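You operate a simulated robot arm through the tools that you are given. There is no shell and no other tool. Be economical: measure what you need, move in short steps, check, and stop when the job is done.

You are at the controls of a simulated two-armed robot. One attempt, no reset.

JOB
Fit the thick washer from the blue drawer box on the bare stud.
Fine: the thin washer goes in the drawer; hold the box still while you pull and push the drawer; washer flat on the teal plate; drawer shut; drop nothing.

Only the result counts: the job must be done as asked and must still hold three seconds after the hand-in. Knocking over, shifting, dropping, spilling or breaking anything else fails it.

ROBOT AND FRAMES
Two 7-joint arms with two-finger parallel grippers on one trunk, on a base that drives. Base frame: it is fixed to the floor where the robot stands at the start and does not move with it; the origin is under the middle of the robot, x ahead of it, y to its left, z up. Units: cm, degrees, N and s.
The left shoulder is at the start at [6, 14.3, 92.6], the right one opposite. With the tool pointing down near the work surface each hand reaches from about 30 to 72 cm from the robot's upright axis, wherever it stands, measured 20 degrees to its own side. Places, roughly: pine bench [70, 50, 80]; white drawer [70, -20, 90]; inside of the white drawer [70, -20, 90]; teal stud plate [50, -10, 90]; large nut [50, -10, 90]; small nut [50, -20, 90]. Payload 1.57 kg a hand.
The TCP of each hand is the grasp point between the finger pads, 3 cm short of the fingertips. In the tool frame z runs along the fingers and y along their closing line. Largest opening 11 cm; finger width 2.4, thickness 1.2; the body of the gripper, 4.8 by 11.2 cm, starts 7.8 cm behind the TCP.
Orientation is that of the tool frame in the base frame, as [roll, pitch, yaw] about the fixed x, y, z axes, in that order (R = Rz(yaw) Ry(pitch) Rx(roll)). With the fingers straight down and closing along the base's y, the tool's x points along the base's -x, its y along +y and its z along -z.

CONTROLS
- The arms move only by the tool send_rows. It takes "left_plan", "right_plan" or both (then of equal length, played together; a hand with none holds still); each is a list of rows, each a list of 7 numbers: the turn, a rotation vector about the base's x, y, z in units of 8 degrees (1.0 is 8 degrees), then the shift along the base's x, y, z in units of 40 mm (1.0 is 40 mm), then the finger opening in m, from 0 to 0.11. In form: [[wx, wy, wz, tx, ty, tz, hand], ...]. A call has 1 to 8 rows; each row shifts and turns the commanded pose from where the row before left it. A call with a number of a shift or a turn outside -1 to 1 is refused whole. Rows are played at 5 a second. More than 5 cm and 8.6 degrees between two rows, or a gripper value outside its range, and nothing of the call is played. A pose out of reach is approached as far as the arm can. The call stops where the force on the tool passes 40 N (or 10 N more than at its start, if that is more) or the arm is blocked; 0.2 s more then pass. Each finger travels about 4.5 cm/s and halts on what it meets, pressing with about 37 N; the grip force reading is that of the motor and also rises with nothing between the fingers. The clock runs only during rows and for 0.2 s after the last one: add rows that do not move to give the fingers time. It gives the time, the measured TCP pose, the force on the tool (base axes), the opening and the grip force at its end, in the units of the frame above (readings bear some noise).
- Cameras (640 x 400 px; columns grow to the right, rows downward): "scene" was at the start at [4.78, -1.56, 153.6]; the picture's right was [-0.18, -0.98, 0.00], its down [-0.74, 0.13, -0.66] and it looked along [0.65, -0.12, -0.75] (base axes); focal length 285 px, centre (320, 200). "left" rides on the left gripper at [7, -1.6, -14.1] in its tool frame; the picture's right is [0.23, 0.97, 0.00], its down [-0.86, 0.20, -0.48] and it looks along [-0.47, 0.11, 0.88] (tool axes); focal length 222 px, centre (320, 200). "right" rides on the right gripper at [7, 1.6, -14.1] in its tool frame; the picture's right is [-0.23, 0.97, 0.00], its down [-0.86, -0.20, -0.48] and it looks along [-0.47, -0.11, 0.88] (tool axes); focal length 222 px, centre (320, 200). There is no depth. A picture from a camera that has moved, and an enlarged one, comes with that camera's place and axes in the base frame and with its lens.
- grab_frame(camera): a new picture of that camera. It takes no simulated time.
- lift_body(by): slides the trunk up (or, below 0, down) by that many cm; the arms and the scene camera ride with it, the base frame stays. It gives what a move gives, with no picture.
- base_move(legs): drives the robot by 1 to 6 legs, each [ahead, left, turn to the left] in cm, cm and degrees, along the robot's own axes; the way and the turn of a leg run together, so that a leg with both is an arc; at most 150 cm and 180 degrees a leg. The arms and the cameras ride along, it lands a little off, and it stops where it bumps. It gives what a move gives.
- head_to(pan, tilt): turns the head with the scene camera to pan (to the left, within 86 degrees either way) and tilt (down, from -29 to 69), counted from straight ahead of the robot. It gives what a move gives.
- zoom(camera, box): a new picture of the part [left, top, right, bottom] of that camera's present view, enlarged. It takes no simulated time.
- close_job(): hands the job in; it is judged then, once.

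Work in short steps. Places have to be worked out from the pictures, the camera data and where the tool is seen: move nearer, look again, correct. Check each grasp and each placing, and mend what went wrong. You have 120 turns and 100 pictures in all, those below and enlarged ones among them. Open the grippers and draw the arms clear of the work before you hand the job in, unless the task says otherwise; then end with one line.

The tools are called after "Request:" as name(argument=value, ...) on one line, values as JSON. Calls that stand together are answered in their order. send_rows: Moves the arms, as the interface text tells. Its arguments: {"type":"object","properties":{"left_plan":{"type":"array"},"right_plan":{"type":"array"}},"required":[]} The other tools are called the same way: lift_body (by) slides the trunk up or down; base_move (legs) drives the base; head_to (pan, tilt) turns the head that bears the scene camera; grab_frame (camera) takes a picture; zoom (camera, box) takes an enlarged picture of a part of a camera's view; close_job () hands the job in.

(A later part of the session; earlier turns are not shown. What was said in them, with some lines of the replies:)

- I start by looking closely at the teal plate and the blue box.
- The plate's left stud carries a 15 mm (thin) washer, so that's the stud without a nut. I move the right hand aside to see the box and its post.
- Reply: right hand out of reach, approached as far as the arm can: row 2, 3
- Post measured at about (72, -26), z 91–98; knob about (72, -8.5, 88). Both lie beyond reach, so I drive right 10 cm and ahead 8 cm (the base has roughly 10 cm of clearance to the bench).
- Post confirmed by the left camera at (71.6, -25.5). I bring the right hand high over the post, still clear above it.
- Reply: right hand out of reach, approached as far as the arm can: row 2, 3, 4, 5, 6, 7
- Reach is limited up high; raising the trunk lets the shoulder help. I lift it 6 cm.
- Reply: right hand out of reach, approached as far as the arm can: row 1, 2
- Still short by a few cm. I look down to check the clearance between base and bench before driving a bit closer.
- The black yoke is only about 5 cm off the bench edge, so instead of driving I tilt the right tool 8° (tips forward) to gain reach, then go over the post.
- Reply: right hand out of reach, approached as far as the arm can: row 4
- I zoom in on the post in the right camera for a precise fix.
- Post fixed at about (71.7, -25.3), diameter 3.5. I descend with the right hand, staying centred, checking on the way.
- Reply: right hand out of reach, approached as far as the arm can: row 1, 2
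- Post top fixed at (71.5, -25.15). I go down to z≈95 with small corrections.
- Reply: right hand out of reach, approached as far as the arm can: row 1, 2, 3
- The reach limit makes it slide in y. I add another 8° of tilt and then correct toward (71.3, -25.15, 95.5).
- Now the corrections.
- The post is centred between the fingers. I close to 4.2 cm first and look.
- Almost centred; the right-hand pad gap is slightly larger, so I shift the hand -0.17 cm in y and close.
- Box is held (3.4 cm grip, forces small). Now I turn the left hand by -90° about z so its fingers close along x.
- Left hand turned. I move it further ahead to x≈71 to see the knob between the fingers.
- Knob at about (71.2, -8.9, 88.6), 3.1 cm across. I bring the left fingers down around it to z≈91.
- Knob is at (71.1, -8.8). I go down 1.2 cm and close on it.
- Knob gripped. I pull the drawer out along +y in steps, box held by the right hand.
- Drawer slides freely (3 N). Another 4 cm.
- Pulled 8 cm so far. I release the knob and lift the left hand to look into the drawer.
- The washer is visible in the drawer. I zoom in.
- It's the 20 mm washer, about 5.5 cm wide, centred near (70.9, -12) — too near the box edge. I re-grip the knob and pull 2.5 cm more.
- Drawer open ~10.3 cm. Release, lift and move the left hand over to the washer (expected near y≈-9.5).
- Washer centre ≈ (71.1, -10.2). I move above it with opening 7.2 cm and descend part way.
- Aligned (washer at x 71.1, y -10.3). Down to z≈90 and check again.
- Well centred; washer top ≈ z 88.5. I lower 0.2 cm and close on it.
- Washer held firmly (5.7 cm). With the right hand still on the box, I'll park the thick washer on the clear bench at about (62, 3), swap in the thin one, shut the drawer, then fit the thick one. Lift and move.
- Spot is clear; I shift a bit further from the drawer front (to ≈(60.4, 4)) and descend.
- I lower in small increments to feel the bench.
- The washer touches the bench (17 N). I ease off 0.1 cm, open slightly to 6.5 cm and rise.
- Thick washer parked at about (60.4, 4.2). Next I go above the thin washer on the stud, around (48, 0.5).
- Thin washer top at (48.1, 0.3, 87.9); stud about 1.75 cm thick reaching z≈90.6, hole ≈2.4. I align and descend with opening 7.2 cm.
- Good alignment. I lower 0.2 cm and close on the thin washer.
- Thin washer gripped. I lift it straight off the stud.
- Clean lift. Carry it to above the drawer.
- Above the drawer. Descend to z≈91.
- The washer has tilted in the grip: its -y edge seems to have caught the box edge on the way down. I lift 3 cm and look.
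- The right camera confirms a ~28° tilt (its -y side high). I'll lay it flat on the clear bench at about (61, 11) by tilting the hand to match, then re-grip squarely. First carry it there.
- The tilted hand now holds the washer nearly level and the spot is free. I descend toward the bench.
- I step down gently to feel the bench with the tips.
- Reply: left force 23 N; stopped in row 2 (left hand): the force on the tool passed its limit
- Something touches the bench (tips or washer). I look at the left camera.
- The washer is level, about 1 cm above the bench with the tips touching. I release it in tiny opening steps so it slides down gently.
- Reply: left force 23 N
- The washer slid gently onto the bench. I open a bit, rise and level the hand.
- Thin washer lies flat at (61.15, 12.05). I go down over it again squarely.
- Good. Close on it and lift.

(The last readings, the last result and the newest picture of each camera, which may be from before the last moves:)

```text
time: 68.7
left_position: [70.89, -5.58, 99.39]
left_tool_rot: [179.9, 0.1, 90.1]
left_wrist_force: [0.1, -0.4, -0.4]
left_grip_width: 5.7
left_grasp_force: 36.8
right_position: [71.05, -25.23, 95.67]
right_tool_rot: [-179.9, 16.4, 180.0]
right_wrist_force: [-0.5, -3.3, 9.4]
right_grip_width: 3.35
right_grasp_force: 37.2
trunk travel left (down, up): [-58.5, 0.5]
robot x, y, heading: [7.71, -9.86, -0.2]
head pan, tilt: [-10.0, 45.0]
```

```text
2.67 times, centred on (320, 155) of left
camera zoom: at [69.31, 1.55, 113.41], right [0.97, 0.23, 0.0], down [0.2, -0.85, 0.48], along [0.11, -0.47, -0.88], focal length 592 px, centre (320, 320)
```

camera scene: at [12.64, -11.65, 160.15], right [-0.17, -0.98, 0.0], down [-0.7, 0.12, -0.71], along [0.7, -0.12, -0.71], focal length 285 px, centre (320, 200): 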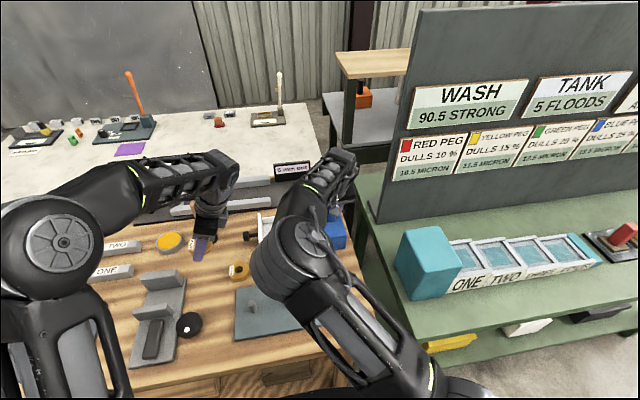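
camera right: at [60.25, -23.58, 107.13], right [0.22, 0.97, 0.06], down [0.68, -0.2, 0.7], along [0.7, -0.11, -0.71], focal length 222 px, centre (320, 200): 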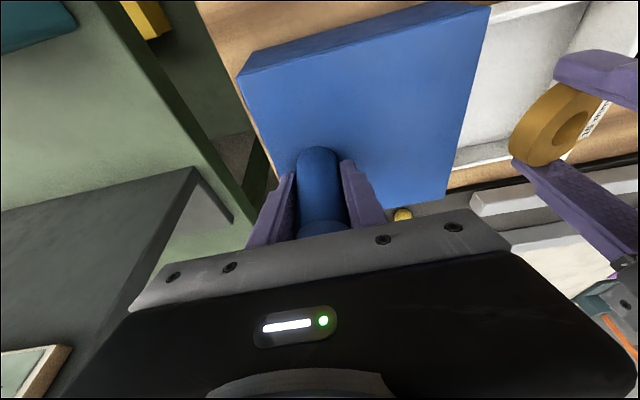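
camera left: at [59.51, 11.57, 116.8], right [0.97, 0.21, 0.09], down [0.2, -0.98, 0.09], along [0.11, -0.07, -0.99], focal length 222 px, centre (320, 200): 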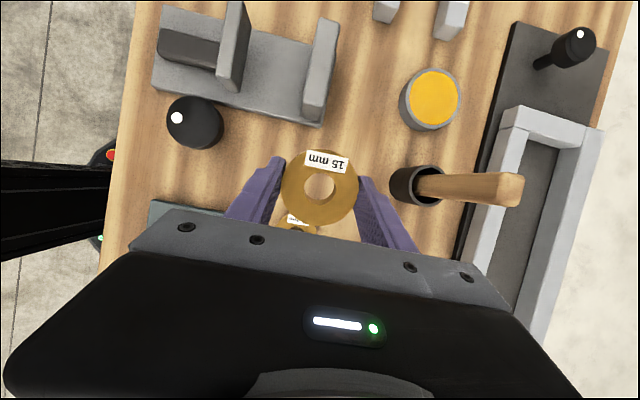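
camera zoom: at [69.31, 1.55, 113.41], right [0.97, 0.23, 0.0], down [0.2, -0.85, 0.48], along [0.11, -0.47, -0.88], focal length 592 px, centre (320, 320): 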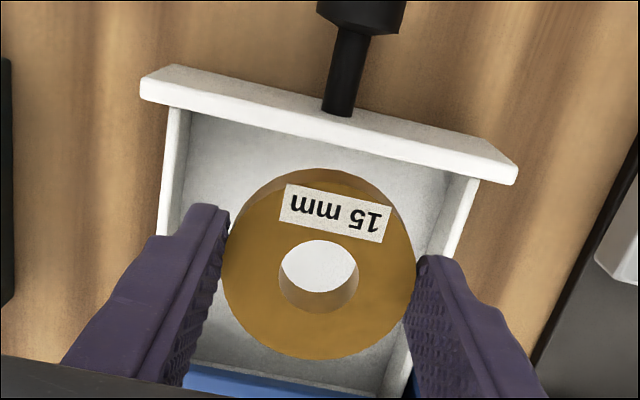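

Washer level. Lower into the drawer at y≈-8.2, well clear of box edge and drawer front.

Request:
send_rows(left_plan=[[0, 0, 0, 0.03, -0.65, 0, 0.0], [0, 0, 0, 0, 0, -0.5, 0.0], [0, 0, 0, 0, 0, -0.5, 0.0], [0, 0, 0, 0, 0, -0.5, 0.0], [0, 0, 0, 0, 0, -0.4, 0.0], [0, 0, 0, 0, 0, -0.25, 0.0], [0, 0, 0, 0, 0, 0, 0.0]])

Request:
zoom(camera="left", box=[200, 80, 440, 230])

```text
time: 70.2
left_position: [70.95, -8.09, 90.7]
left_tool_rot: [179.9, 0.0, 90.0]
left_wrist_force: [0.4, 0.4, -1.3]
left_grip_width: 5.7
left_grasp_force: 37.2
right_position: [71.04, -25.28, 95.65]
right_tool_rot: [-179.9, 16.4, 179.9]
right_wrist_force: [-1.7, -1.2, 6.9]
right_grip_width: 3.35
right_grasp_force: 37.3
trunk travel left (down, up): [-58.5, 0.5]
robot x, y, heading: [7.54, -10.31, 0.2]
head pan, tilt: [-10.0, 45.0]
```

```text
2.67 times, centred on (320, 155) of left
camera zoom: at [69.48, -1.06, 104.7], right [0.97, 0.23, 0.0], down [0.2, -0.85, 0.48], along [0.11, -0.47, -0.88], focal length 592 px, centre (320, 320)
```

zoom: 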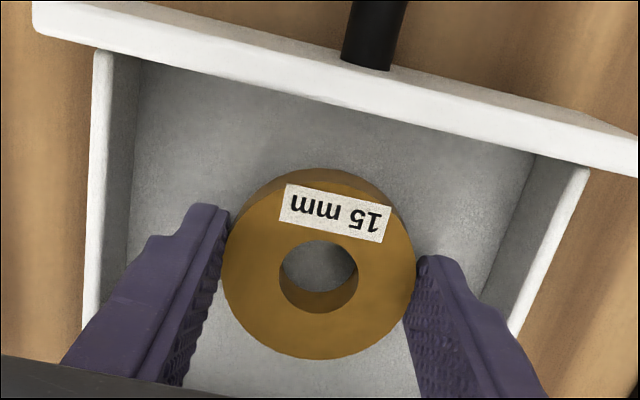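

No tilt this time. I lower in small steps until it touches the drawer floor.

Request:
send_rows(left_plan=[[0, 0, 0, 0, 0, -0.06, 0.0], [0, 0, 0, 0, 0, -0.05, 0.0], [0, 0, 0, 0, 0, 0, 0.0]])

Request:
send_rows(left_plan=[[0, 0, 0, 0, 0, -0.04, 0.0], [0, 0, 0, 0, 0, 0, 0.0]])

Request:
send_rows(left_plan=[[0, 0, 0, 0, 0, -0.03, 0.0], [0, 0, 0, 0, 0, 0, 0.0]])

```text
time: 71.0
left_position: [71.03, -8.19, 90.22]
left_tool_rot: [179.8, -0.1, 90.0]
left_wrist_force: [-0.5, -0.7, -1.4]
left_grip_width: 5.71
left_grasp_force: 36.9
right_position: [70.93, -25.19, 95.52]
right_tool_rot: [-180.0, 16.4, 179.9]
right_wrist_force: [-2.1, -0.6, 6.9]
right_grip_width: 3.35
right_grasp_force: 36.8
trunk travel left (down, up): [-58.5, 0.5]
robot x, y, heading: [7.35, -10.25, -0.1]
head pan, tilt: [-10.0, 45.0]
```

```text
time: 71.7
left_position: [71.16, -8.23, 89.96]
left_tool_rot: [179.8, 0.1, 90.0]
left_wrist_force: [0.8, -0.4, -0.5]
left_grip_width: 5.71
left_grasp_force: 37.4
right_position: [70.94, -25.21, 95.5]
right_tool_rot: [-179.9, 16.3, 179.9]
right_wrist_force: [-1.0, -1.0, 6.5]
right_grip_width: 3.39
right_grasp_force: 36.9
trunk travel left (down, up): [-58.5, 0.5]
robot x, y, heading: [8.0, -9.74, -0.1]
head pan, tilt: [-10.0, 45.0]
```

```text
time: 72.2
left_position: [71.01, -8.35, 90.13]
left_tool_rot: [179.7, 0.0, 89.9]
left_wrist_force: [-2.6, 0.5, 7.9]
left_grip_width: 5.7
left_grasp_force: 36.5
right_position: [70.95, -25.19, 95.58]
right_tool_rot: [-179.8, 16.4, 180.0]
right_wrist_force: [1.9, 0.6, 4.2]
right_grip_width: 3.34
right_grasp_force: 37.2
trunk travel left (down, up): [-58.5, 0.5]
robot x, y, heading: [7.61, -9.71, -0.1]
head pan, tilt: [-10.0, 45.0]
```

Contact at z≈90. Open to 6.8 cm and rise.

Request:
send_rows(left_plan=[[0, 0, 0, 0, 0, 0.02, 0.057], [0, 0, 0, 0, 0, 0, 0.06], [0, 0, 0, 0, 0, 0, 0.068], [0, 0, 0, 0, 0, 0.3, 0.068], [0, 0, 0, 0, 0, 0.7, 0.068], [0, 0, 0, 0, 0, 0.8, 0.068], [0, 0, 0, 0, 0.6, 0.6, 0.068], [0, 0, 0, 0, 0, 0, 0.068]])

Request:
grab_frame(camera="left")

```text
time: 74.0
left_position: [70.99, -5.9, 99.58]
left_tool_rot: [179.7, 0.0, 90.0]
left_wrist_force: [-0.5, 0.7, -0.2]
left_grip_width: 6.81
left_grasp_force: 0.1
right_position: [71.15, -25.18, 95.58]
right_tool_rot: [-180.0, 16.4, 179.9]
right_wrist_force: [-0.9, -0.8, 5.9]
right_grip_width: 3.33
right_grasp_force: 36.5
trunk travel left (down, up): [-58.5, 0.5]
robot x, y, heading: [7.61, -10.26, -0.2]
head pan, tilt: [-10.0, 45.0]
```

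```text
37 pictures are left
camera left: at [69.42, 1.26, 113.79], right [0.97, 0.23, 0.0], down [0.2, -0.86, 0.48], along [0.11, -0.47, -0.88], focal length 222 px, centre (320, 200)
```

left: 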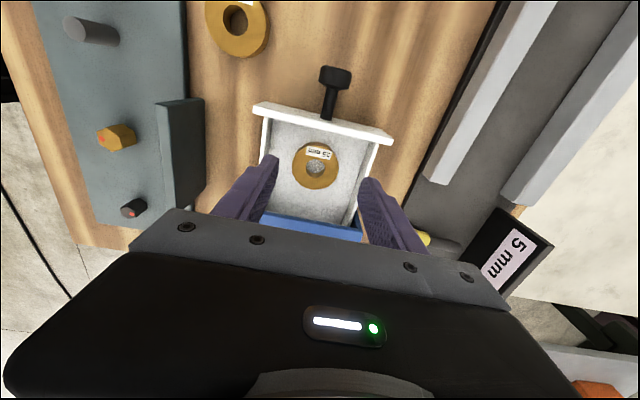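

Thin washer lies flat in the drawer. Now back over the knob at (71, 1.5), grip it.

Request:
send_rows(left_plan=[[0, 0, 0, 0, 0.9, 0, 0.07], [0, 0, 0, 0, 0.95, 0, 0.07], [0, 0, 0, 0, 0, -0.7, 0.07], [0, 0, 0, 0, 0, -0.7, 0.07], [0, 0, 0, 0, 0, -0.7, 0.07], [0, 0, 0, 0, 0, -0.36, 0.07], [0, 0, 0, 0, 0, 0, 0.07]])

Request:
zoom(camera="left", box=[240, 120, 400, 220])

```text
time: 75.7
left_position: [71.03, 1.64, 89.71]
left_tool_rot: [179.8, 0.1, 90.1]
left_wrist_force: [-0.4, -0.2, 0.0]
left_grip_width: 7.0
left_grasp_force: 0.0
right_position: [70.99, -25.41, 95.6]
right_tool_rot: [-179.8, 16.5, 179.9]
right_wrist_force: [-1.6, -1.8, 7.7]
right_grip_width: 3.33
right_grasp_force: 36.6
trunk travel left (down, up): [-58.5, 0.5]
robot x, y, heading: [7.48, -10.15, 0.1]
head pan, tilt: [-10.0, 45.0]
```

```text
4.00 times, centred on (320, 170) of left
camera zoom: at [69.41, 8.67, 103.76], right [0.97, 0.23, 0.0], down [0.2, -0.86, 0.48], along [0.11, -0.47, -0.88], focal length 888 px, centre (320, 320)
```

zoom: 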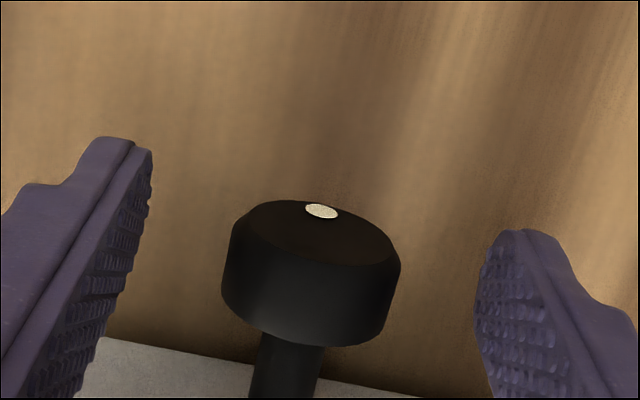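

Close on the knob and push back in -y.

Request:
send_rows(left_plan=[[0, 0, 0, 0, 0, 0, 0.05], [0, 0, 0, 0, 0, 0, 0.04], [0, 0, 0, 0, 0, 0, 0.034], [0, 0, 0, 0, 0, 0, 0.028], [0, 0, 0, 0, 0, 0, 0.01], [0, 0, 0, 0, 0, 0, 0.0]])

Request:
send_rows(left_plan=[[0, 0, 0, 0, -0.2, 0, 0.0], [0, 0, 0, 0, -0.25, 0, 0.0], [0, 0, 0, 0, -0.25, 0, 0.0], [0, 0, 0, 0, -0.25, 0, 0.0], [0, 0, 0, 0, -0.25, 0, 0.0], [0, 0, 0, 0, -0.25, 0, 0.0], [0, 0, 0, 0, -0.25, 0, 0.0], [0, 0, 0, 0, 0, 0, 0.0]])

```text
time: 77.0
left_position: [70.96, 1.6, 89.68]
left_tool_rot: [179.8, 0.0, 90.1]
left_wrist_force: [-4.0, -0.5, 1.3]
left_grip_width: 3.11
left_grasp_force: 37.3
right_position: [70.97, -25.07, 95.65]
right_tool_rot: [-179.9, 16.4, 179.9]
right_wrist_force: [0.8, 1.4, 2.3]
right_grip_width: 3.35
right_grasp_force: 37.2
trunk travel left (down, up): [-58.5, 0.5]
robot x, y, heading: [7.62, -10.09, -0.2]
head pan, tilt: [-10.0, 45.0]
```

```text
time: 78.8
left_position: [71.02, -5.22, 89.8]
left_tool_rot: [179.7, 0.1, 90.1]
left_wrist_force: [0.0, 1.8, 0.4]
left_grip_width: 3.14
left_grasp_force: 36.3
right_position: [70.99, -25.35, 95.5]
right_tool_rot: [-179.8, 16.4, -180.0]
right_wrist_force: [-0.8, -2.5, 4.0]
right_grip_width: 3.33
right_grasp_force: 37.0
trunk travel left (down, up): [-58.5, 0.5]
robot x, y, heading: [7.82, -10.07, -0.0]
head pan, tilt: [-10.0, 45.0]
```

Slides easily. Closed should be at y≈-8.9; I push 3.3 cm more and then feel the stop.

Request:
send_rows(left_plan=[[0, 0, 0, 0, -0.25, 0, 0.0], [0, 0, 0, 0, -0.25, 0, 0.0], [0, 0, 0, 0, -0.25, 0, 0.0], [0, 0, 0, 0, -0.1, 0, 0.0], [0, 0, 0, 0, 0, 0, 0.0]])

Request:
send_rows(left_plan=[[0, 0, 0, 0, -0.04, 0, 0.0], [0, 0, 0, 0, -0.02, 0, 0.0], [0, 0, 0, 0, 0, 0, 0.0]])

Request:
grab_frame(camera="right")

```text
time: 80.0
left_position: [71.1, -8.82, 89.79]
left_tool_rot: [179.8, 0.0, 90.0]
left_wrist_force: [1.2, 0.9, 0.7]
left_grip_width: 3.13
left_grasp_force: 36.9
right_position: [71.12, -25.29, 95.62]
right_tool_rot: [-179.9, 16.4, -180.0]
right_wrist_force: [0.2, -3.0, 5.9]
right_grip_width: 3.35
right_grasp_force: 37.5
trunk travel left (down, up): [-58.5, 0.5]
robot x, y, heading: [7.61, -10.18, -0.1]
head pan, tilt: [-10.0, 45.0]
```

```text
time: 80.8
left_position: [71.09, -8.77, 89.69]
left_tool_rot: [179.8, -0.1, 90.2]
left_wrist_force: [-2.4, 7.2, 0.8]
left_grip_width: 3.11
left_grasp_force: 36.8
right_position: [70.94, -25.21, 95.55]
right_tool_rot: [-179.9, 16.4, 179.9]
right_wrist_force: [0.5, -7.1, 4.3]
right_grip_width: 3.34
right_grasp_force: 37.4
trunk travel left (down, up): [-58.5, 0.5]
robot x, y, heading: [7.6, -9.63, -0.2]
head pan, tilt: [-10.0, 45.0]
```

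```text
35 pictures are left
camera right: at [60.23, -23.6, 107.12], right [0.22, 0.97, 0.06], down [0.68, -0.2, 0.7], along [0.69, -0.11, -0.71], focal length 222 px, centre (320, 200)
```

right: 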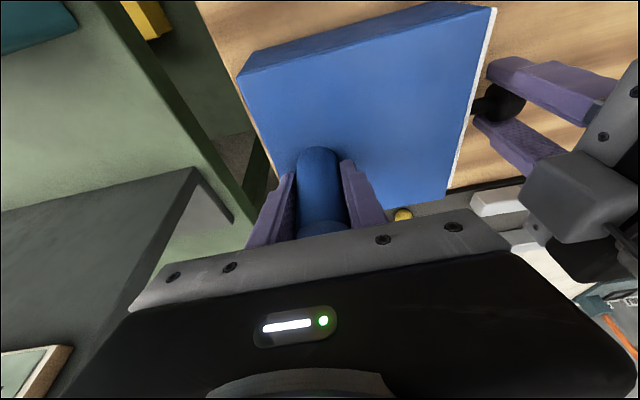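

Stop felt at 7 N. One more small push to be sure it's fully home, then release with ease-off.

Request:
send_rows(left_plan=[[0, 0, 0, 0, -0.03, 0, 0.0], [0, 0, 0, 0, 0, 0, 0.0]])

```text
time: 81.5
left_position: [71.07, -8.83, 89.71]
left_tool_rot: [179.8, -0.2, 90.1]
left_wrist_force: [-2.5, 13.8, 0.0]
left_grip_width: 3.15
left_grasp_force: 37.0
right_position: [70.98, -25.25, 95.63]
right_tool_rot: [-180.0, 16.4, 179.9]
right_wrist_force: [0.8, -10.8, 3.3]
right_grip_width: 3.34
right_grasp_force: 37.1
trunk travel left (down, up): [-58.5, 0.5]
robot x, y, heading: [7.69, -10.26, -0.1]
head pan, tilt: [-10.0, 45.0]
```

Firmly shut. Ease off, release the knob and rise.

Request:
send_rows(left_plan=[[0, 0, 0, 0, 0.05, 0, 0.0], [0, 0, 0, 0, 0, 0, 0.04], [0, 0, 0, 0, 0, 0, 0.055], [0, 0, 0, 0, 0, 0.4, 0.065], [0, 0, 0, 0, 0, 0.7, 0.065], [0, 0, 0, 0, 0.3, 0.8, 0.065], [0, 0, 0, -0.3, 0.8, 0.4, 0.065], [0, 0, 0, 0, 0, 0, 0.065]])

Request:
grab_frame(camera="left")

```text
time: 83.2
left_position: [69.82, -4.35, 99.09]
left_tool_rot: [179.8, 0.1, 90.1]
left_wrist_force: [0.1, -1.0, 0.8]
left_grip_width: 6.49
left_grasp_force: 0.0
right_position: [71.01, -25.12, 95.6]
right_tool_rot: [179.9, 16.4, 179.9]
right_wrist_force: [-0.2, 1.0, 2.9]
right_grip_width: 3.37
right_grasp_force: 37.1
trunk travel left (down, up): [-58.5, 0.5]
robot x, y, heading: [7.83, -9.97, 0.1]
head pan, tilt: [-10.0, 45.0]
```

```text
34 pictures are left
camera left: at [68.21, 2.78, 113.11], right [0.97, 0.23, 0.0], down [0.2, -0.85, 0.48], along [0.11, -0.47, -0.88], focal length 222 px, centre (320, 200)
```

left: 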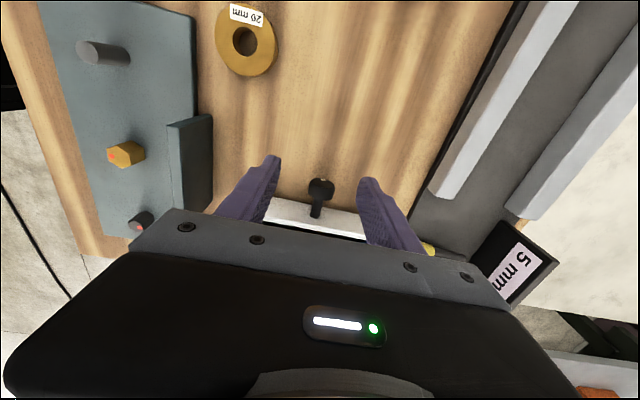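

Drawer shut. Now over the thick washer at (60.4, 4.2).

Request:
send_rows(left_plan=[[0, 0, 0, -0.8, 0.7, 0, 0.07], [0, 0, 0, -0.8, 0.7, 0, 0.07], [0, 0, 0, -0.73, 0.7, 0, 0.07], [0, 0, 0, 0, 0, -0.6, 0.07], [0, 0, 0, 0, 0, -0.6, 0.07], [0, 0, 0, 0, 0, 0, 0.07]])

Request:
zoom(camera="left", box=[200, 80, 440, 230])

```text
time: 84.7
left_position: [60.38, 4.0, 94.13]
left_tool_rot: [179.8, 0.0, 90.0]
left_wrist_force: [0.4, 0.4, 1.1]
left_grip_width: 6.98
left_grasp_force: 0.1
right_position: [71.06, -25.24, 95.45]
right_tool_rot: [-179.9, 16.5, 179.9]
right_wrist_force: [-1.2, -2.1, 4.2]
right_grip_width: 3.32
right_grasp_force: 37.2
trunk travel left (down, up): [-58.5, 0.5]
robot x, y, heading: [7.53, -9.83, 0.1]
head pan, tilt: [-10.0, 45.0]
```

```text
2.67 times, centred on (320, 155) of left
camera zoom: at [58.93, 11.12, 108.22], right [0.97, 0.23, 0.0], down [0.2, -0.86, 0.48], along [0.11, -0.47, -0.88], focal length 592 px, centre (320, 320)
```

zoom: 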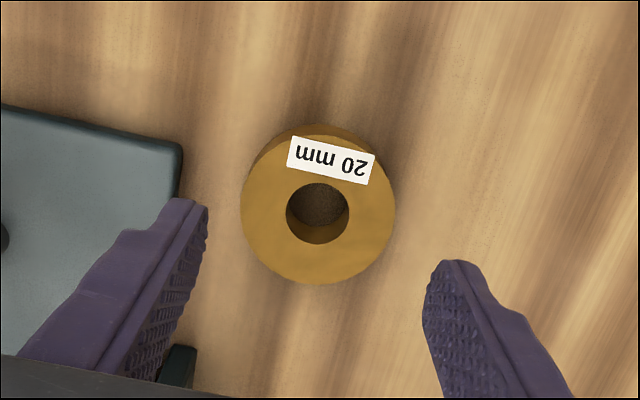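

Request:
send_rows(left_plan=[[0, 0, 0, 0.03, 0.04, 0, 0.066], [0, 0, 0, 0, 0, -0.6, 0.066], [0, 0, 0, 0, 0, -0.6, 0.066], [0, 0, 0, 0, 0, -0.2, 0.066], [0, 0, 0, 0, 0, 0, 0.066]])

Request:
zoom(camera="left", box=[200, 80, 440, 230])

```text
time: 85.8
left_position: [60.73, 4.29, 88.42]
left_tool_rot: [179.9, 0.0, 89.9]
left_wrist_force: [0.7, -0.3, 0.3]
left_grip_width: 6.58
left_grasp_force: 0.0
right_position: [70.99, -25.31, 95.53]
right_tool_rot: [180.0, 16.5, 179.9]
right_wrist_force: [-2.0, -3.1, 2.2]
right_grip_width: 3.36
right_grasp_force: 37.6
trunk travel left (down, up): [-58.5, 0.5]
robot x, y, heading: [7.59, -9.81, -0.2]
head pan, tilt: [-10.0, 45.0]
```

```text
2.67 times, centred on (320, 155) of left
camera zoom: at [59.09, 11.24, 102.55], right [0.97, 0.23, 0.0], down [0.2, -0.86, 0.48], along [0.11, -0.47, -0.88], focal length 592 px, centre (320, 320)
```

zoom: 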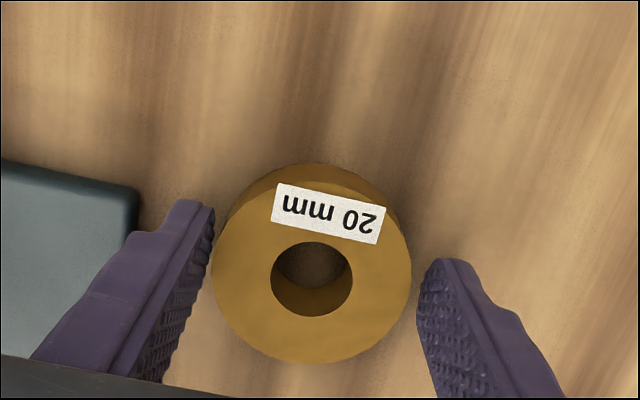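

Shift 0.15 cm in -x, close, then lift a little.

Request:
send_rows(left_plan=[[0, 0, 0, -0.04, 0, 0, 0.066], [0, 0, 0, 0, 0, 0, 0.06], [0, 0, 0, 0, 0, 0, 0.056], [0, 0, 0, 0, 0, 0, 0.05], [0, 0, 0, 0, 0, 0, 0.02], [0, 0, 0, 0, 0, 0, 0.0], [0, 0, 0, 0, 0, 0, 0.0]])

Request:
zoom(camera="left", box=[200, 80, 440, 230])

```text
time: 87.5
left_position: [60.49, 4.16, 88.56]
left_tool_rot: [179.8, 0.0, 90.0]
left_wrist_force: [-0.1, 0.2, 0.9]
left_grip_width: 5.72
left_grasp_force: 36.9
right_position: [71.02, -25.2, 95.65]
right_tool_rot: [180.0, 16.4, 179.9]
right_wrist_force: [0.1, -1.6, -0.4]
right_grip_width: 3.35
right_grasp_force: 36.9
trunk travel left (down, up): [-58.5, 0.5]
robot x, y, heading: [7.46, -9.81, -0.2]
head pan, tilt: [-10.0, 45.0]
```

```text
2.67 times, centred on (320, 155) of left
camera zoom: at [58.94, 11.24, 102.58], right [0.97, 0.23, 0.0], down [0.2, -0.86, 0.48], along [0.11, -0.47, -0.88], focal length 592 px, centre (320, 320)
```

zoom: 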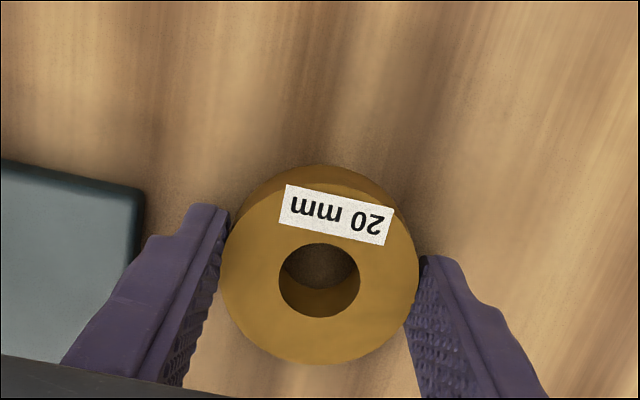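

Gripped squarely. Lift to z≈98 and carry to above the stud (≈(48.15, 0.1)).

Request:
send_rows(left_plan=[[0, 0, 0, 0, 0, 0.4, 0.0], [0, 0, 0, 0, 0, 0.9, 0.0], [0, 0, 0, 0, 0, 0.9, 0.0], [0, 0, 0, -0.8, -0.25, 0.2, 0.0], [0, 0, 0, -0.8, -0.25, 0, 0.0], [0, 0, 0, -0.8, -0.25, 0, 0.0], [0, 0, 0, -0.7, 0.25, 0, 0.0], [0, 0, 0, 0, 0, 0, 0.0]])

Request:
zoom(camera="left", box=[200, 80, 440, 230])

```text
time: 89.2
left_position: [48.12, 2.05, 98.1]
left_tool_rot: [179.8, 0.0, 90.0]
left_wrist_force: [0.1, 0.8, -0.8]
left_grip_width: 5.71
left_grasp_force: 37.2
right_position: [70.99, -25.3, 95.43]
right_tool_rot: [-180.0, 16.4, 180.0]
right_wrist_force: [-3.0, -0.9, 1.6]
right_grip_width: 3.36
right_grasp_force: 37.2
trunk travel left (down, up): [-58.5, 0.5]
robot x, y, heading: [7.52, -10.09, 0.0]
head pan, tilt: [-10.0, 45.0]
```

```text
2.67 times, centred on (320, 155) of left
camera zoom: at [46.48, 9.24, 112.23], right [0.97, 0.23, 0.0], down [0.2, -0.86, 0.48], along [0.11, -0.47, -0.88], focal length 592 px, centre (320, 320)
```

zoom: 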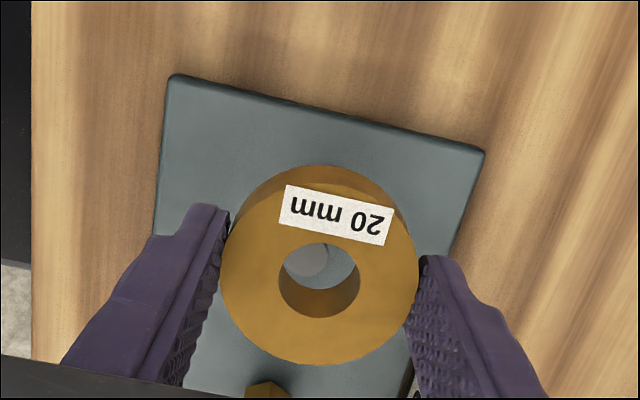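

Stud top seen through the hole: stud at (48.13, -0.03). Washer centre is at (48.10, 2.21), so I shift -2.23 in y and descend to just above the stud.

Request:
send_rows(left_plan=[[0, 0, 0, 0, -0.28, 0, 0.0], [0, 0, 0, 0, -0.28, 0, 0.0], [0, 0, 0, 0, 0, -0.4, 0.0], [0, 0, 0, 0, 0, -0.4, 0.0], [0, 0, 0, 0, 0, -0.25, 0.0], [0, 0, 0, 0, 0, 0, 0.0]])

Request:
zoom(camera="left", box=[240, 120, 400, 220])

Request:
zoom(camera="scene", box=[210, 270, 290, 320])

```text
time: 90.7
left_position: [48.1, 0.0, 93.93]
left_tool_rot: [179.8, 0.0, 90.0]
left_wrist_force: [0.4, 0.1, -0.7]
left_grip_width: 5.68
left_grasp_force: 37.0
right_position: [70.82, -25.17, 95.7]
right_tool_rot: [-179.9, 16.4, 179.9]
right_wrist_force: [-2.5, 0.2, 1.2]
right_grip_width: 3.38
right_grasp_force: 36.4
trunk travel left (down, up): [-58.5, 0.5]
robot x, y, heading: [7.77, -10.27, -0.4]
head pan, tilt: [-10.0, 45.0]
```

```text
4.00 times, centred on (320, 170) of left
camera zoom: at [46.53, 7.03, 107.98], right [0.97, 0.23, 0.0], down [0.2, -0.85, 0.48], along [0.11, -0.47, -0.88], focal length 888 px, centre (320, 320)
```

zoom: 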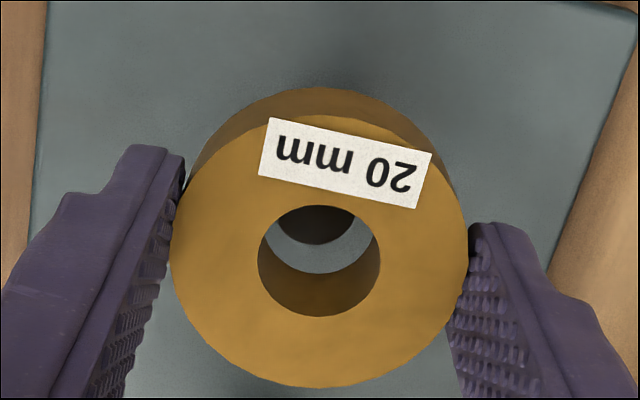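

```text
8.00 times, centred on (250, 295) of scene
camera zoom: at [12.63, -11.65, 160.15], right [-0.17, -0.98, 0.0], down [-0.7, 0.12, -0.71], along [0.7, -0.12, -0.71], focal length 2284 px, centre (880, -560)
```

zoom: 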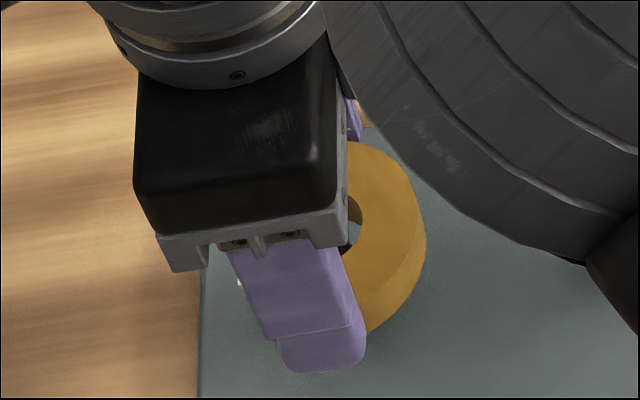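

Alignment is right: the (shadowed) stud top is where predicted in the hole. I descend gently, watching force.

Request:
send_rows(left_plan=[[0, 0, 0, 0, 0, -0.15, 0.0], [0, 0, 0, 0, 0, -0.15, 0.0], [0, 0, 0, 0, 0, -0.15, 0.0], [0, 0, 0, 0, 0, 0, 0.0]])

Request:
zoom(camera="left", box=[240, 120, 400, 220])

```text
time: 91.7
left_position: [48.09, -0.13, 92.12]
left_tool_rot: [179.8, -0.1, 89.9]
left_wrist_force: [1.4, -0.5, -1.8]
left_grip_width: 5.69
left_grasp_force: 36.5
right_position: [71.04, -25.24, 95.5]
right_tool_rot: [-179.9, 16.4, 179.9]
right_wrist_force: [-1.3, 0.7, 2.3]
right_grip_width: 3.38
right_grasp_force: 37.5
trunk travel left (down, up): [-58.5, 0.5]
robot x, y, heading: [7.55, -10.21, 0.2]
head pan, tilt: [-10.0, 45.0]
```

```text
4.00 times, centred on (320, 170) of left
camera zoom: at [46.53, 7.0, 106.17], right [0.97, 0.23, 0.0], down [0.2, -0.85, 0.48], along [0.11, -0.47, -0.88], focal length 888 px, centre (320, 320)
```

zoom: 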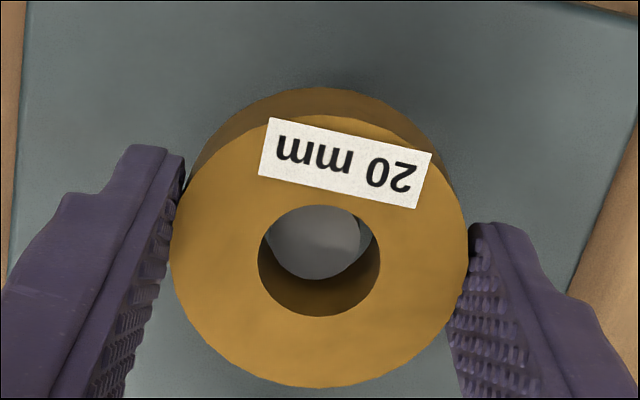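

The stud is entering the hole with no force. Continue down toward the plate.

Request:
send_rows(left_plan=[[0, 0, 0, 0, 0, -0.15, 0.0], [0, 0, 0, 0, 0, -0.15, 0.0], [0, 0, 0, 0, 0, -0.15, 0.0], [0, 0, 0, 0, 0, 0, 0.0]])

Request:
send_rows(left_plan=[[0, 0, 0, 0, 0, -0.05, 0.0], [0, 0, 0, 0, 0, -0.04, 0.0], [0, 0, 0, 0, 0, 0, 0.0]])

Request:
zoom(camera="left", box=[240, 120, 400, 220])

```text
time: 92.7
left_position: [48.1, -0.08, 90.24]
left_tool_rot: [179.9, -0.1, 90.0]
left_wrist_force: [0.3, 0.0, -1.0]
left_grip_width: 5.73
left_grasp_force: 36.5
right_position: [71.06, -25.26, 95.57]
right_tool_rot: [-180.0, 16.5, 179.9]
right_wrist_force: [-1.6, 0.5, 2.9]
right_grip_width: 3.39
right_grasp_force: 36.6
trunk travel left (down, up): [-58.5, 0.5]
robot x, y, heading: [7.57, -10.04, -0.2]
head pan, tilt: [-10.0, 45.0]
```

```text
time: 93.5
left_position: [48.06, 0.01, 89.99]
left_tool_rot: [179.8, 0.0, 90.0]
left_wrist_force: [-0.2, -0.6, -1.1]
left_grip_width: 5.7
left_grasp_force: 36.9
right_position: [71.13, -25.2, 95.53]
right_tool_rot: [-179.9, 16.4, 180.0]
right_wrist_force: [-1.0, 1.7, 1.5]
right_grip_width: 3.35
right_grasp_force: 37.4
trunk travel left (down, up): [-58.5, 0.5]
robot x, y, heading: [7.88, -10.06, 0.1]
head pan, tilt: [-10.0, 45.0]
```

```text
4.00 times, centred on (320, 170) of left
camera zoom: at [46.54, 7.04, 104.0], right [0.97, 0.23, 0.0], down [0.2, -0.85, 0.48], along [0.11, -0.47, -0.88], focal length 888 px, centre (320, 320)
```

zoom: 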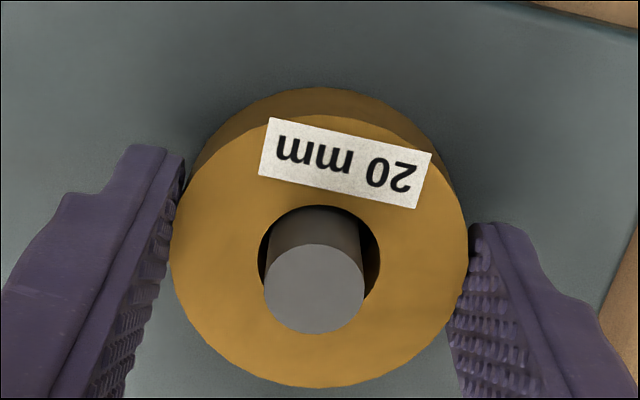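

Going well, no contact yet. A few more small steps.

Request:
send_rows(left_plan=[[0, 0, 0, 0, 0, -0.04, 0.0], [0, 0, 0, 0, 0, 0, 0.0]])

Request:
send_rows(left_plan=[[0, 0, 0, 0, 0, -0.03, 0.0], [0, 0, 0, 0, 0, 0, 0.0]])

Request:
send_rows(left_plan=[[0, 0, 0, 0, 0, -0.03, 0.0], [0, 0, 0, 0, 0, 0, 0.0]])

```text
time: 94.0
left_position: [48.16, 0.01, 89.82]
left_tool_rot: [179.8, 0.0, 89.9]
left_wrist_force: [0.1, 0.8, 0.1]
left_grip_width: 5.71
left_grasp_force: 36.9
right_position: [70.92, -25.21, 95.56]
right_tool_rot: [-179.9, 16.5, 179.9]
right_wrist_force: [-0.2, 0.2, 2.3]
right_grip_width: 3.38
right_grasp_force: 37.0
trunk travel left (down, up): [-58.5, 0.5]
robot x, y, heading: [7.44, -10.23, -0.2]
head pan, tilt: [-10.0, 45.0]
```

```text
time: 94.7
left_position: [48.09, -0.06, 89.71]
left_tool_rot: [179.8, -0.1, 90.0]
left_wrist_force: [-2.5, 0.9, 10.3]
left_grip_width: 5.67
left_grasp_force: 37.0
right_position: [70.96, -25.28, 95.54]
right_tool_rot: [-179.9, 16.3, 179.9]
right_wrist_force: [2.2, 1.0, 0.0]
right_grip_width: 3.35
right_grasp_force: 37.0
trunk travel left (down, up): [-58.5, 0.5]
robot x, y, heading: [7.67, -10.16, -0.2]
head pan, tilt: [-10.0, 45.0]
```

```text
time: 95.2
left_position: [48.1, -0.11, 89.64]
left_tool_rot: [179.6, 0.0, 90.0]
left_wrist_force: [-2.5, 2.4, 25.4]
left_grip_width: 5.73
left_grasp_force: 37.0
right_position: [70.84, -25.31, 95.58]
right_tool_rot: [-180.0, 16.3, 180.0]
right_wrist_force: [-1.3, 0.7, -0.5]
right_grip_width: 3.34
right_grasp_force: 37.1
trunk travel left (down, up): [-58.5, 0.5]
robot x, y, heading: [7.35, -9.99, 0.1]
head pan, tilt: [-10.0, 45.0]
```

Firm contact with the plate at the expected height. Ease off, open and rise straight up.

Request:
send_rows(left_plan=[[0, 0, 0, 0, 0, 0.04, 0.055], [0, 0, 0, 0, 0, 0, 0.058], [0, 0, 0, 0, 0, 0, 0.068], [0, 0, 0, 0, 0, 0, 0.07], [0, 0, 0, 0, 0, 0.4, 0.07], [0, 0, 0, 0, 0, 0.8, 0.07], [0, 0, 0, 0, 0, 0.9, 0.07], [0, 0, 0, 0, 0, 0, 0.07]])

Request:
zoom(camera="left", box=[200, 80, 440, 230])

```text
time: 97.0
left_position: [48.1, -0.09, 98.13]
left_tool_rot: [179.8, 0.1, 90.0]
left_wrist_force: [-0.6, -0.1, 1.0]
left_grip_width: 6.98
left_grasp_force: 0.1
right_position: [71.21, -25.09, 95.65]
right_tool_rot: [-179.9, 16.4, 179.8]
right_wrist_force: [-1.3, -0.3, 3.7]
right_grip_width: 3.37
right_grasp_force: 37.0
trunk travel left (down, up): [-58.5, 0.5]
robot x, y, heading: [7.77, -10.27, 0.1]
head pan, tilt: [-10.0, 45.0]
```

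```text
2.67 times, centred on (320, 155) of left
camera zoom: at [46.54, 6.99, 112.21], right [0.97, 0.23, 0.0], down [0.2, -0.86, 0.48], along [0.11, -0.47, -0.88], focal length 592 px, centre (320, 320)
```

zoom: 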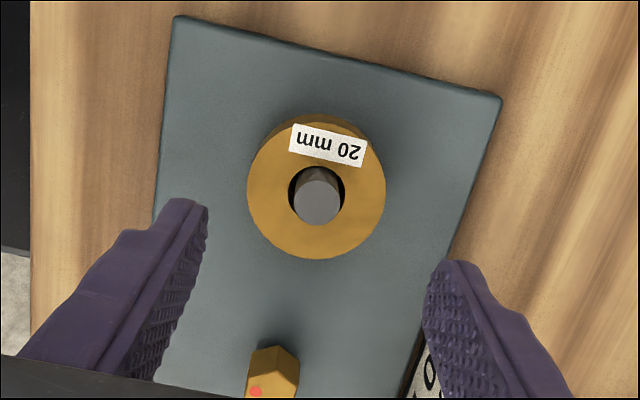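

Washer sits flat on the plate over the stud. Now I move the left arm clear, and open the right hand around the post.

Request:
send_rows(left_plan=[[0, 0, 0, 0, 0, 0.9, 0.07], [0, 0, 0, 0, 0.5, 0.9, 0.07], [0, 0, 0, 0, 0.9, 0.7, 0.07], [0, 0, 0, 0, 0.9, 0, 0.07], [0, 0, 0, 0, 0.9, 0, 0.07]], right_plan=[[0, 0, 0, 0, 0, 0, 0.03], [0, 0, 0, 0, 0, 0, 0.036], [0, 0, 0, 0, 0, 0, 0.045], [0, 0, 0, 0, 0, 0, 0.07], [0, 0, 0, 0, 0, 0, 0.1]])

Request:
grab_frame(camera="right")

```text
time: 98.2
left_position: [47.99, 12.9, 108.21]
left_tool_rot: [179.9, 0.0, 90.1]
left_wrist_force: [0.0, -0.1, -0.3]
left_grip_width: 6.96
left_grasp_force: 0.0
right_position: [71.02, -25.24, 95.44]
right_tool_rot: [-179.9, 16.4, -180.0]
right_wrist_force: [-0.6, 0.1, 0.7]
right_grip_width: 9.53
right_grasp_force: 0.1
trunk travel left (down, up): [-58.5, 0.5]
robot x, y, heading: [7.31, -10.12, 0.1]
head pan, tilt: [-10.0, 45.0]
```

```text
24 pictures are left
camera right: at [60.23, -23.54, 107.12], right [0.22, 0.97, 0.06], down [0.69, -0.2, 0.7], along [0.69, -0.11, -0.71], focal length 222 px, centre (320, 200)
```

right: 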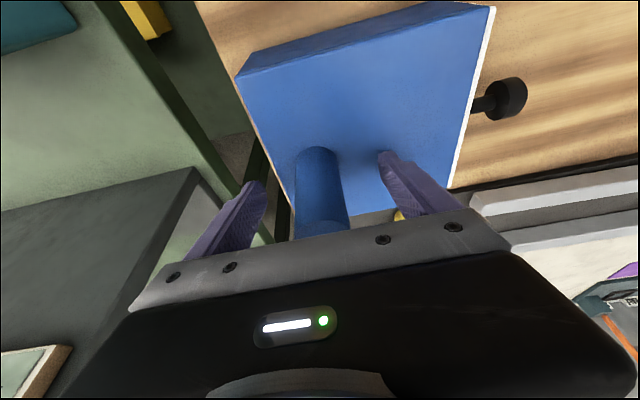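

Drawer shut, post free between open fingers. I withdraw the right hand upward along its tilted axis, then back.

Request:
send_rows(right_plan=[[0, 0, 0, -0.12, 0, 0.4, 0.11], [0, 0, 0, -0.15, 0, 0.5, 0.11], [0, 0, 0, -0.15, 0, 0.5, 0.11], [0, 0, 0, -0.15, 0, 0.5, 0.11], [0, 0, 0, -0.2, 0, 0.5, 0.11], [0, 0, 0, 0, 0, 0, 0.11]])

Request:
grab_frame(camera="right")

```text
time: 99.7
left_position: [48.12, 12.88, 108.17]
left_tool_rot: [179.7, 0.0, 90.1]
left_wrist_force: [1.1, -0.6, -0.1]
left_grip_width: 7.01
left_grasp_force: 0.1
right_position: [67.79, -25.27, 105.1]
right_tool_rot: [-179.8, 16.4, 179.9]
right_wrist_force: [0.9, -0.3, 0.0]
right_grip_width: 11.01
right_grasp_force: 0.0
trunk travel left (down, up): [-58.5, 0.5]
robot x, y, heading: [7.74, -10.05, -0.2]
head pan, tilt: [-10.0, 45.0]
```

```text
23 pictures are left
camera right: at [57.1, -23.59, 116.67], right [0.22, 0.97, 0.06], down [0.69, -0.2, 0.7], along [0.69, -0.11, -0.71], focal length 222 px, centre (320, 200)
```

right: 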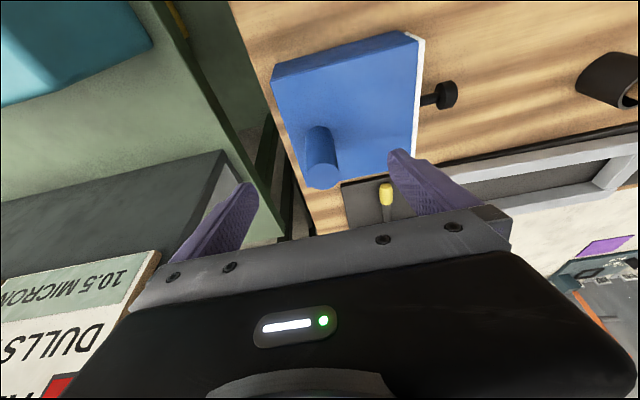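

Clear of the post. I draw the right arm back and take a final look.

Request:
send_rows(right_plan=[[0, 0, 0, -0.8, 0, 0.3, 0.11], [0, 0, 0, -0.8, -0.3, 0.3, 0.11], [0, 0, 0, -0.8, -0.6, 0.3, 0.11], [0, 0, 0, -0.8, -0.7, 0, 0.11], [0, 0, 0, -0.8, -0.7, 0, 0.11], [0, 0, 0, -0.8, -0.7, 0, 0.11], [0, 0, 0, 0, 0, 0, 0.11]], left_plan=[[0, 0, 0, 0, 0.5, 0.2, 0.11], [0, 0, 0, 0, 0.5, 0, 0.11], [0, 0, 0, 0, 0, 0, 0.11], [0, 0, 0, 0, 0, 0, 0.11], [0, 0, 0, 0, 0, 0, 0.11], [0, 0, 0, 0, 0, 0, 0.11], [0, 0, 0, 0, 0, 0, 0.11]])

Request:
grab_frame(camera="scene")

Request:
zoom(camera="scene", box=[210, 190, 370, 290])

```text
time: 101.2
left_position: [48.22, 16.88, 108.82]
left_tool_rot: [179.9, 0.0, 90.0]
left_wrist_force: [0.5, 0.6, -0.8]
left_grip_width: 10.99
left_grasp_force: 0.0
right_position: [48.93, -37.14, 108.91]
right_tool_rot: [-180.0, 16.3, -180.0]
right_wrist_force: [0.2, 0.5, 0.6]
right_grip_width: 11.0
right_grasp_force: 0.0
trunk travel left (down, up): [-58.5, 0.5]
robot x, y, heading: [7.84, -10.14, -0.2]
head pan, tilt: [-10.0, 45.0]
```

```text
22 pictures are left
camera scene: at [12.73, -11.6, 160.14], right [-0.17, -0.98, 0.0], down [-0.7, 0.12, -0.71], along [0.7, -0.12, -0.71], focal length 285 px, centre (320, 200)
```

scene: 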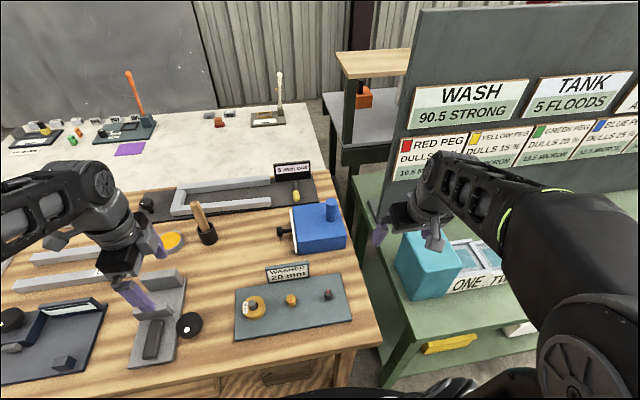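

```text
4.00 times, centred on (290, 240) of scene
camera zoom: at [12.73, -11.6, 160.14], right [-0.17, -0.98, 0.0], down [-0.7, 0.12, -0.71], along [0.7, -0.12, -0.71], focal length 1142 px, centre (440, 40)
```

zoom: 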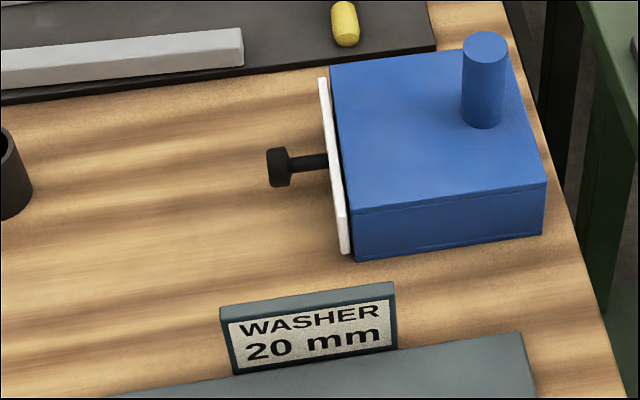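

Everything looks right: the 20 mm washer lies flat on the stud, the 15 mm washer is in the shut drawer, the box hasn't moved, and both arms are clear with grippers open. Handing in.

Request:
close_job()

```text
The job is handed in.
```

The thick 20 mm washer is on the bare stud, flat on the teal plate, and the thin 15 mm washer is in the shut drawer. The right hand held the box the whole time the drawer was pulled and pushed. The thin washer tilted in the grip when it caught the box edge on the first try; I let it slide about 1 cm onto the bench and re-gripped it before putting it in the drawer.
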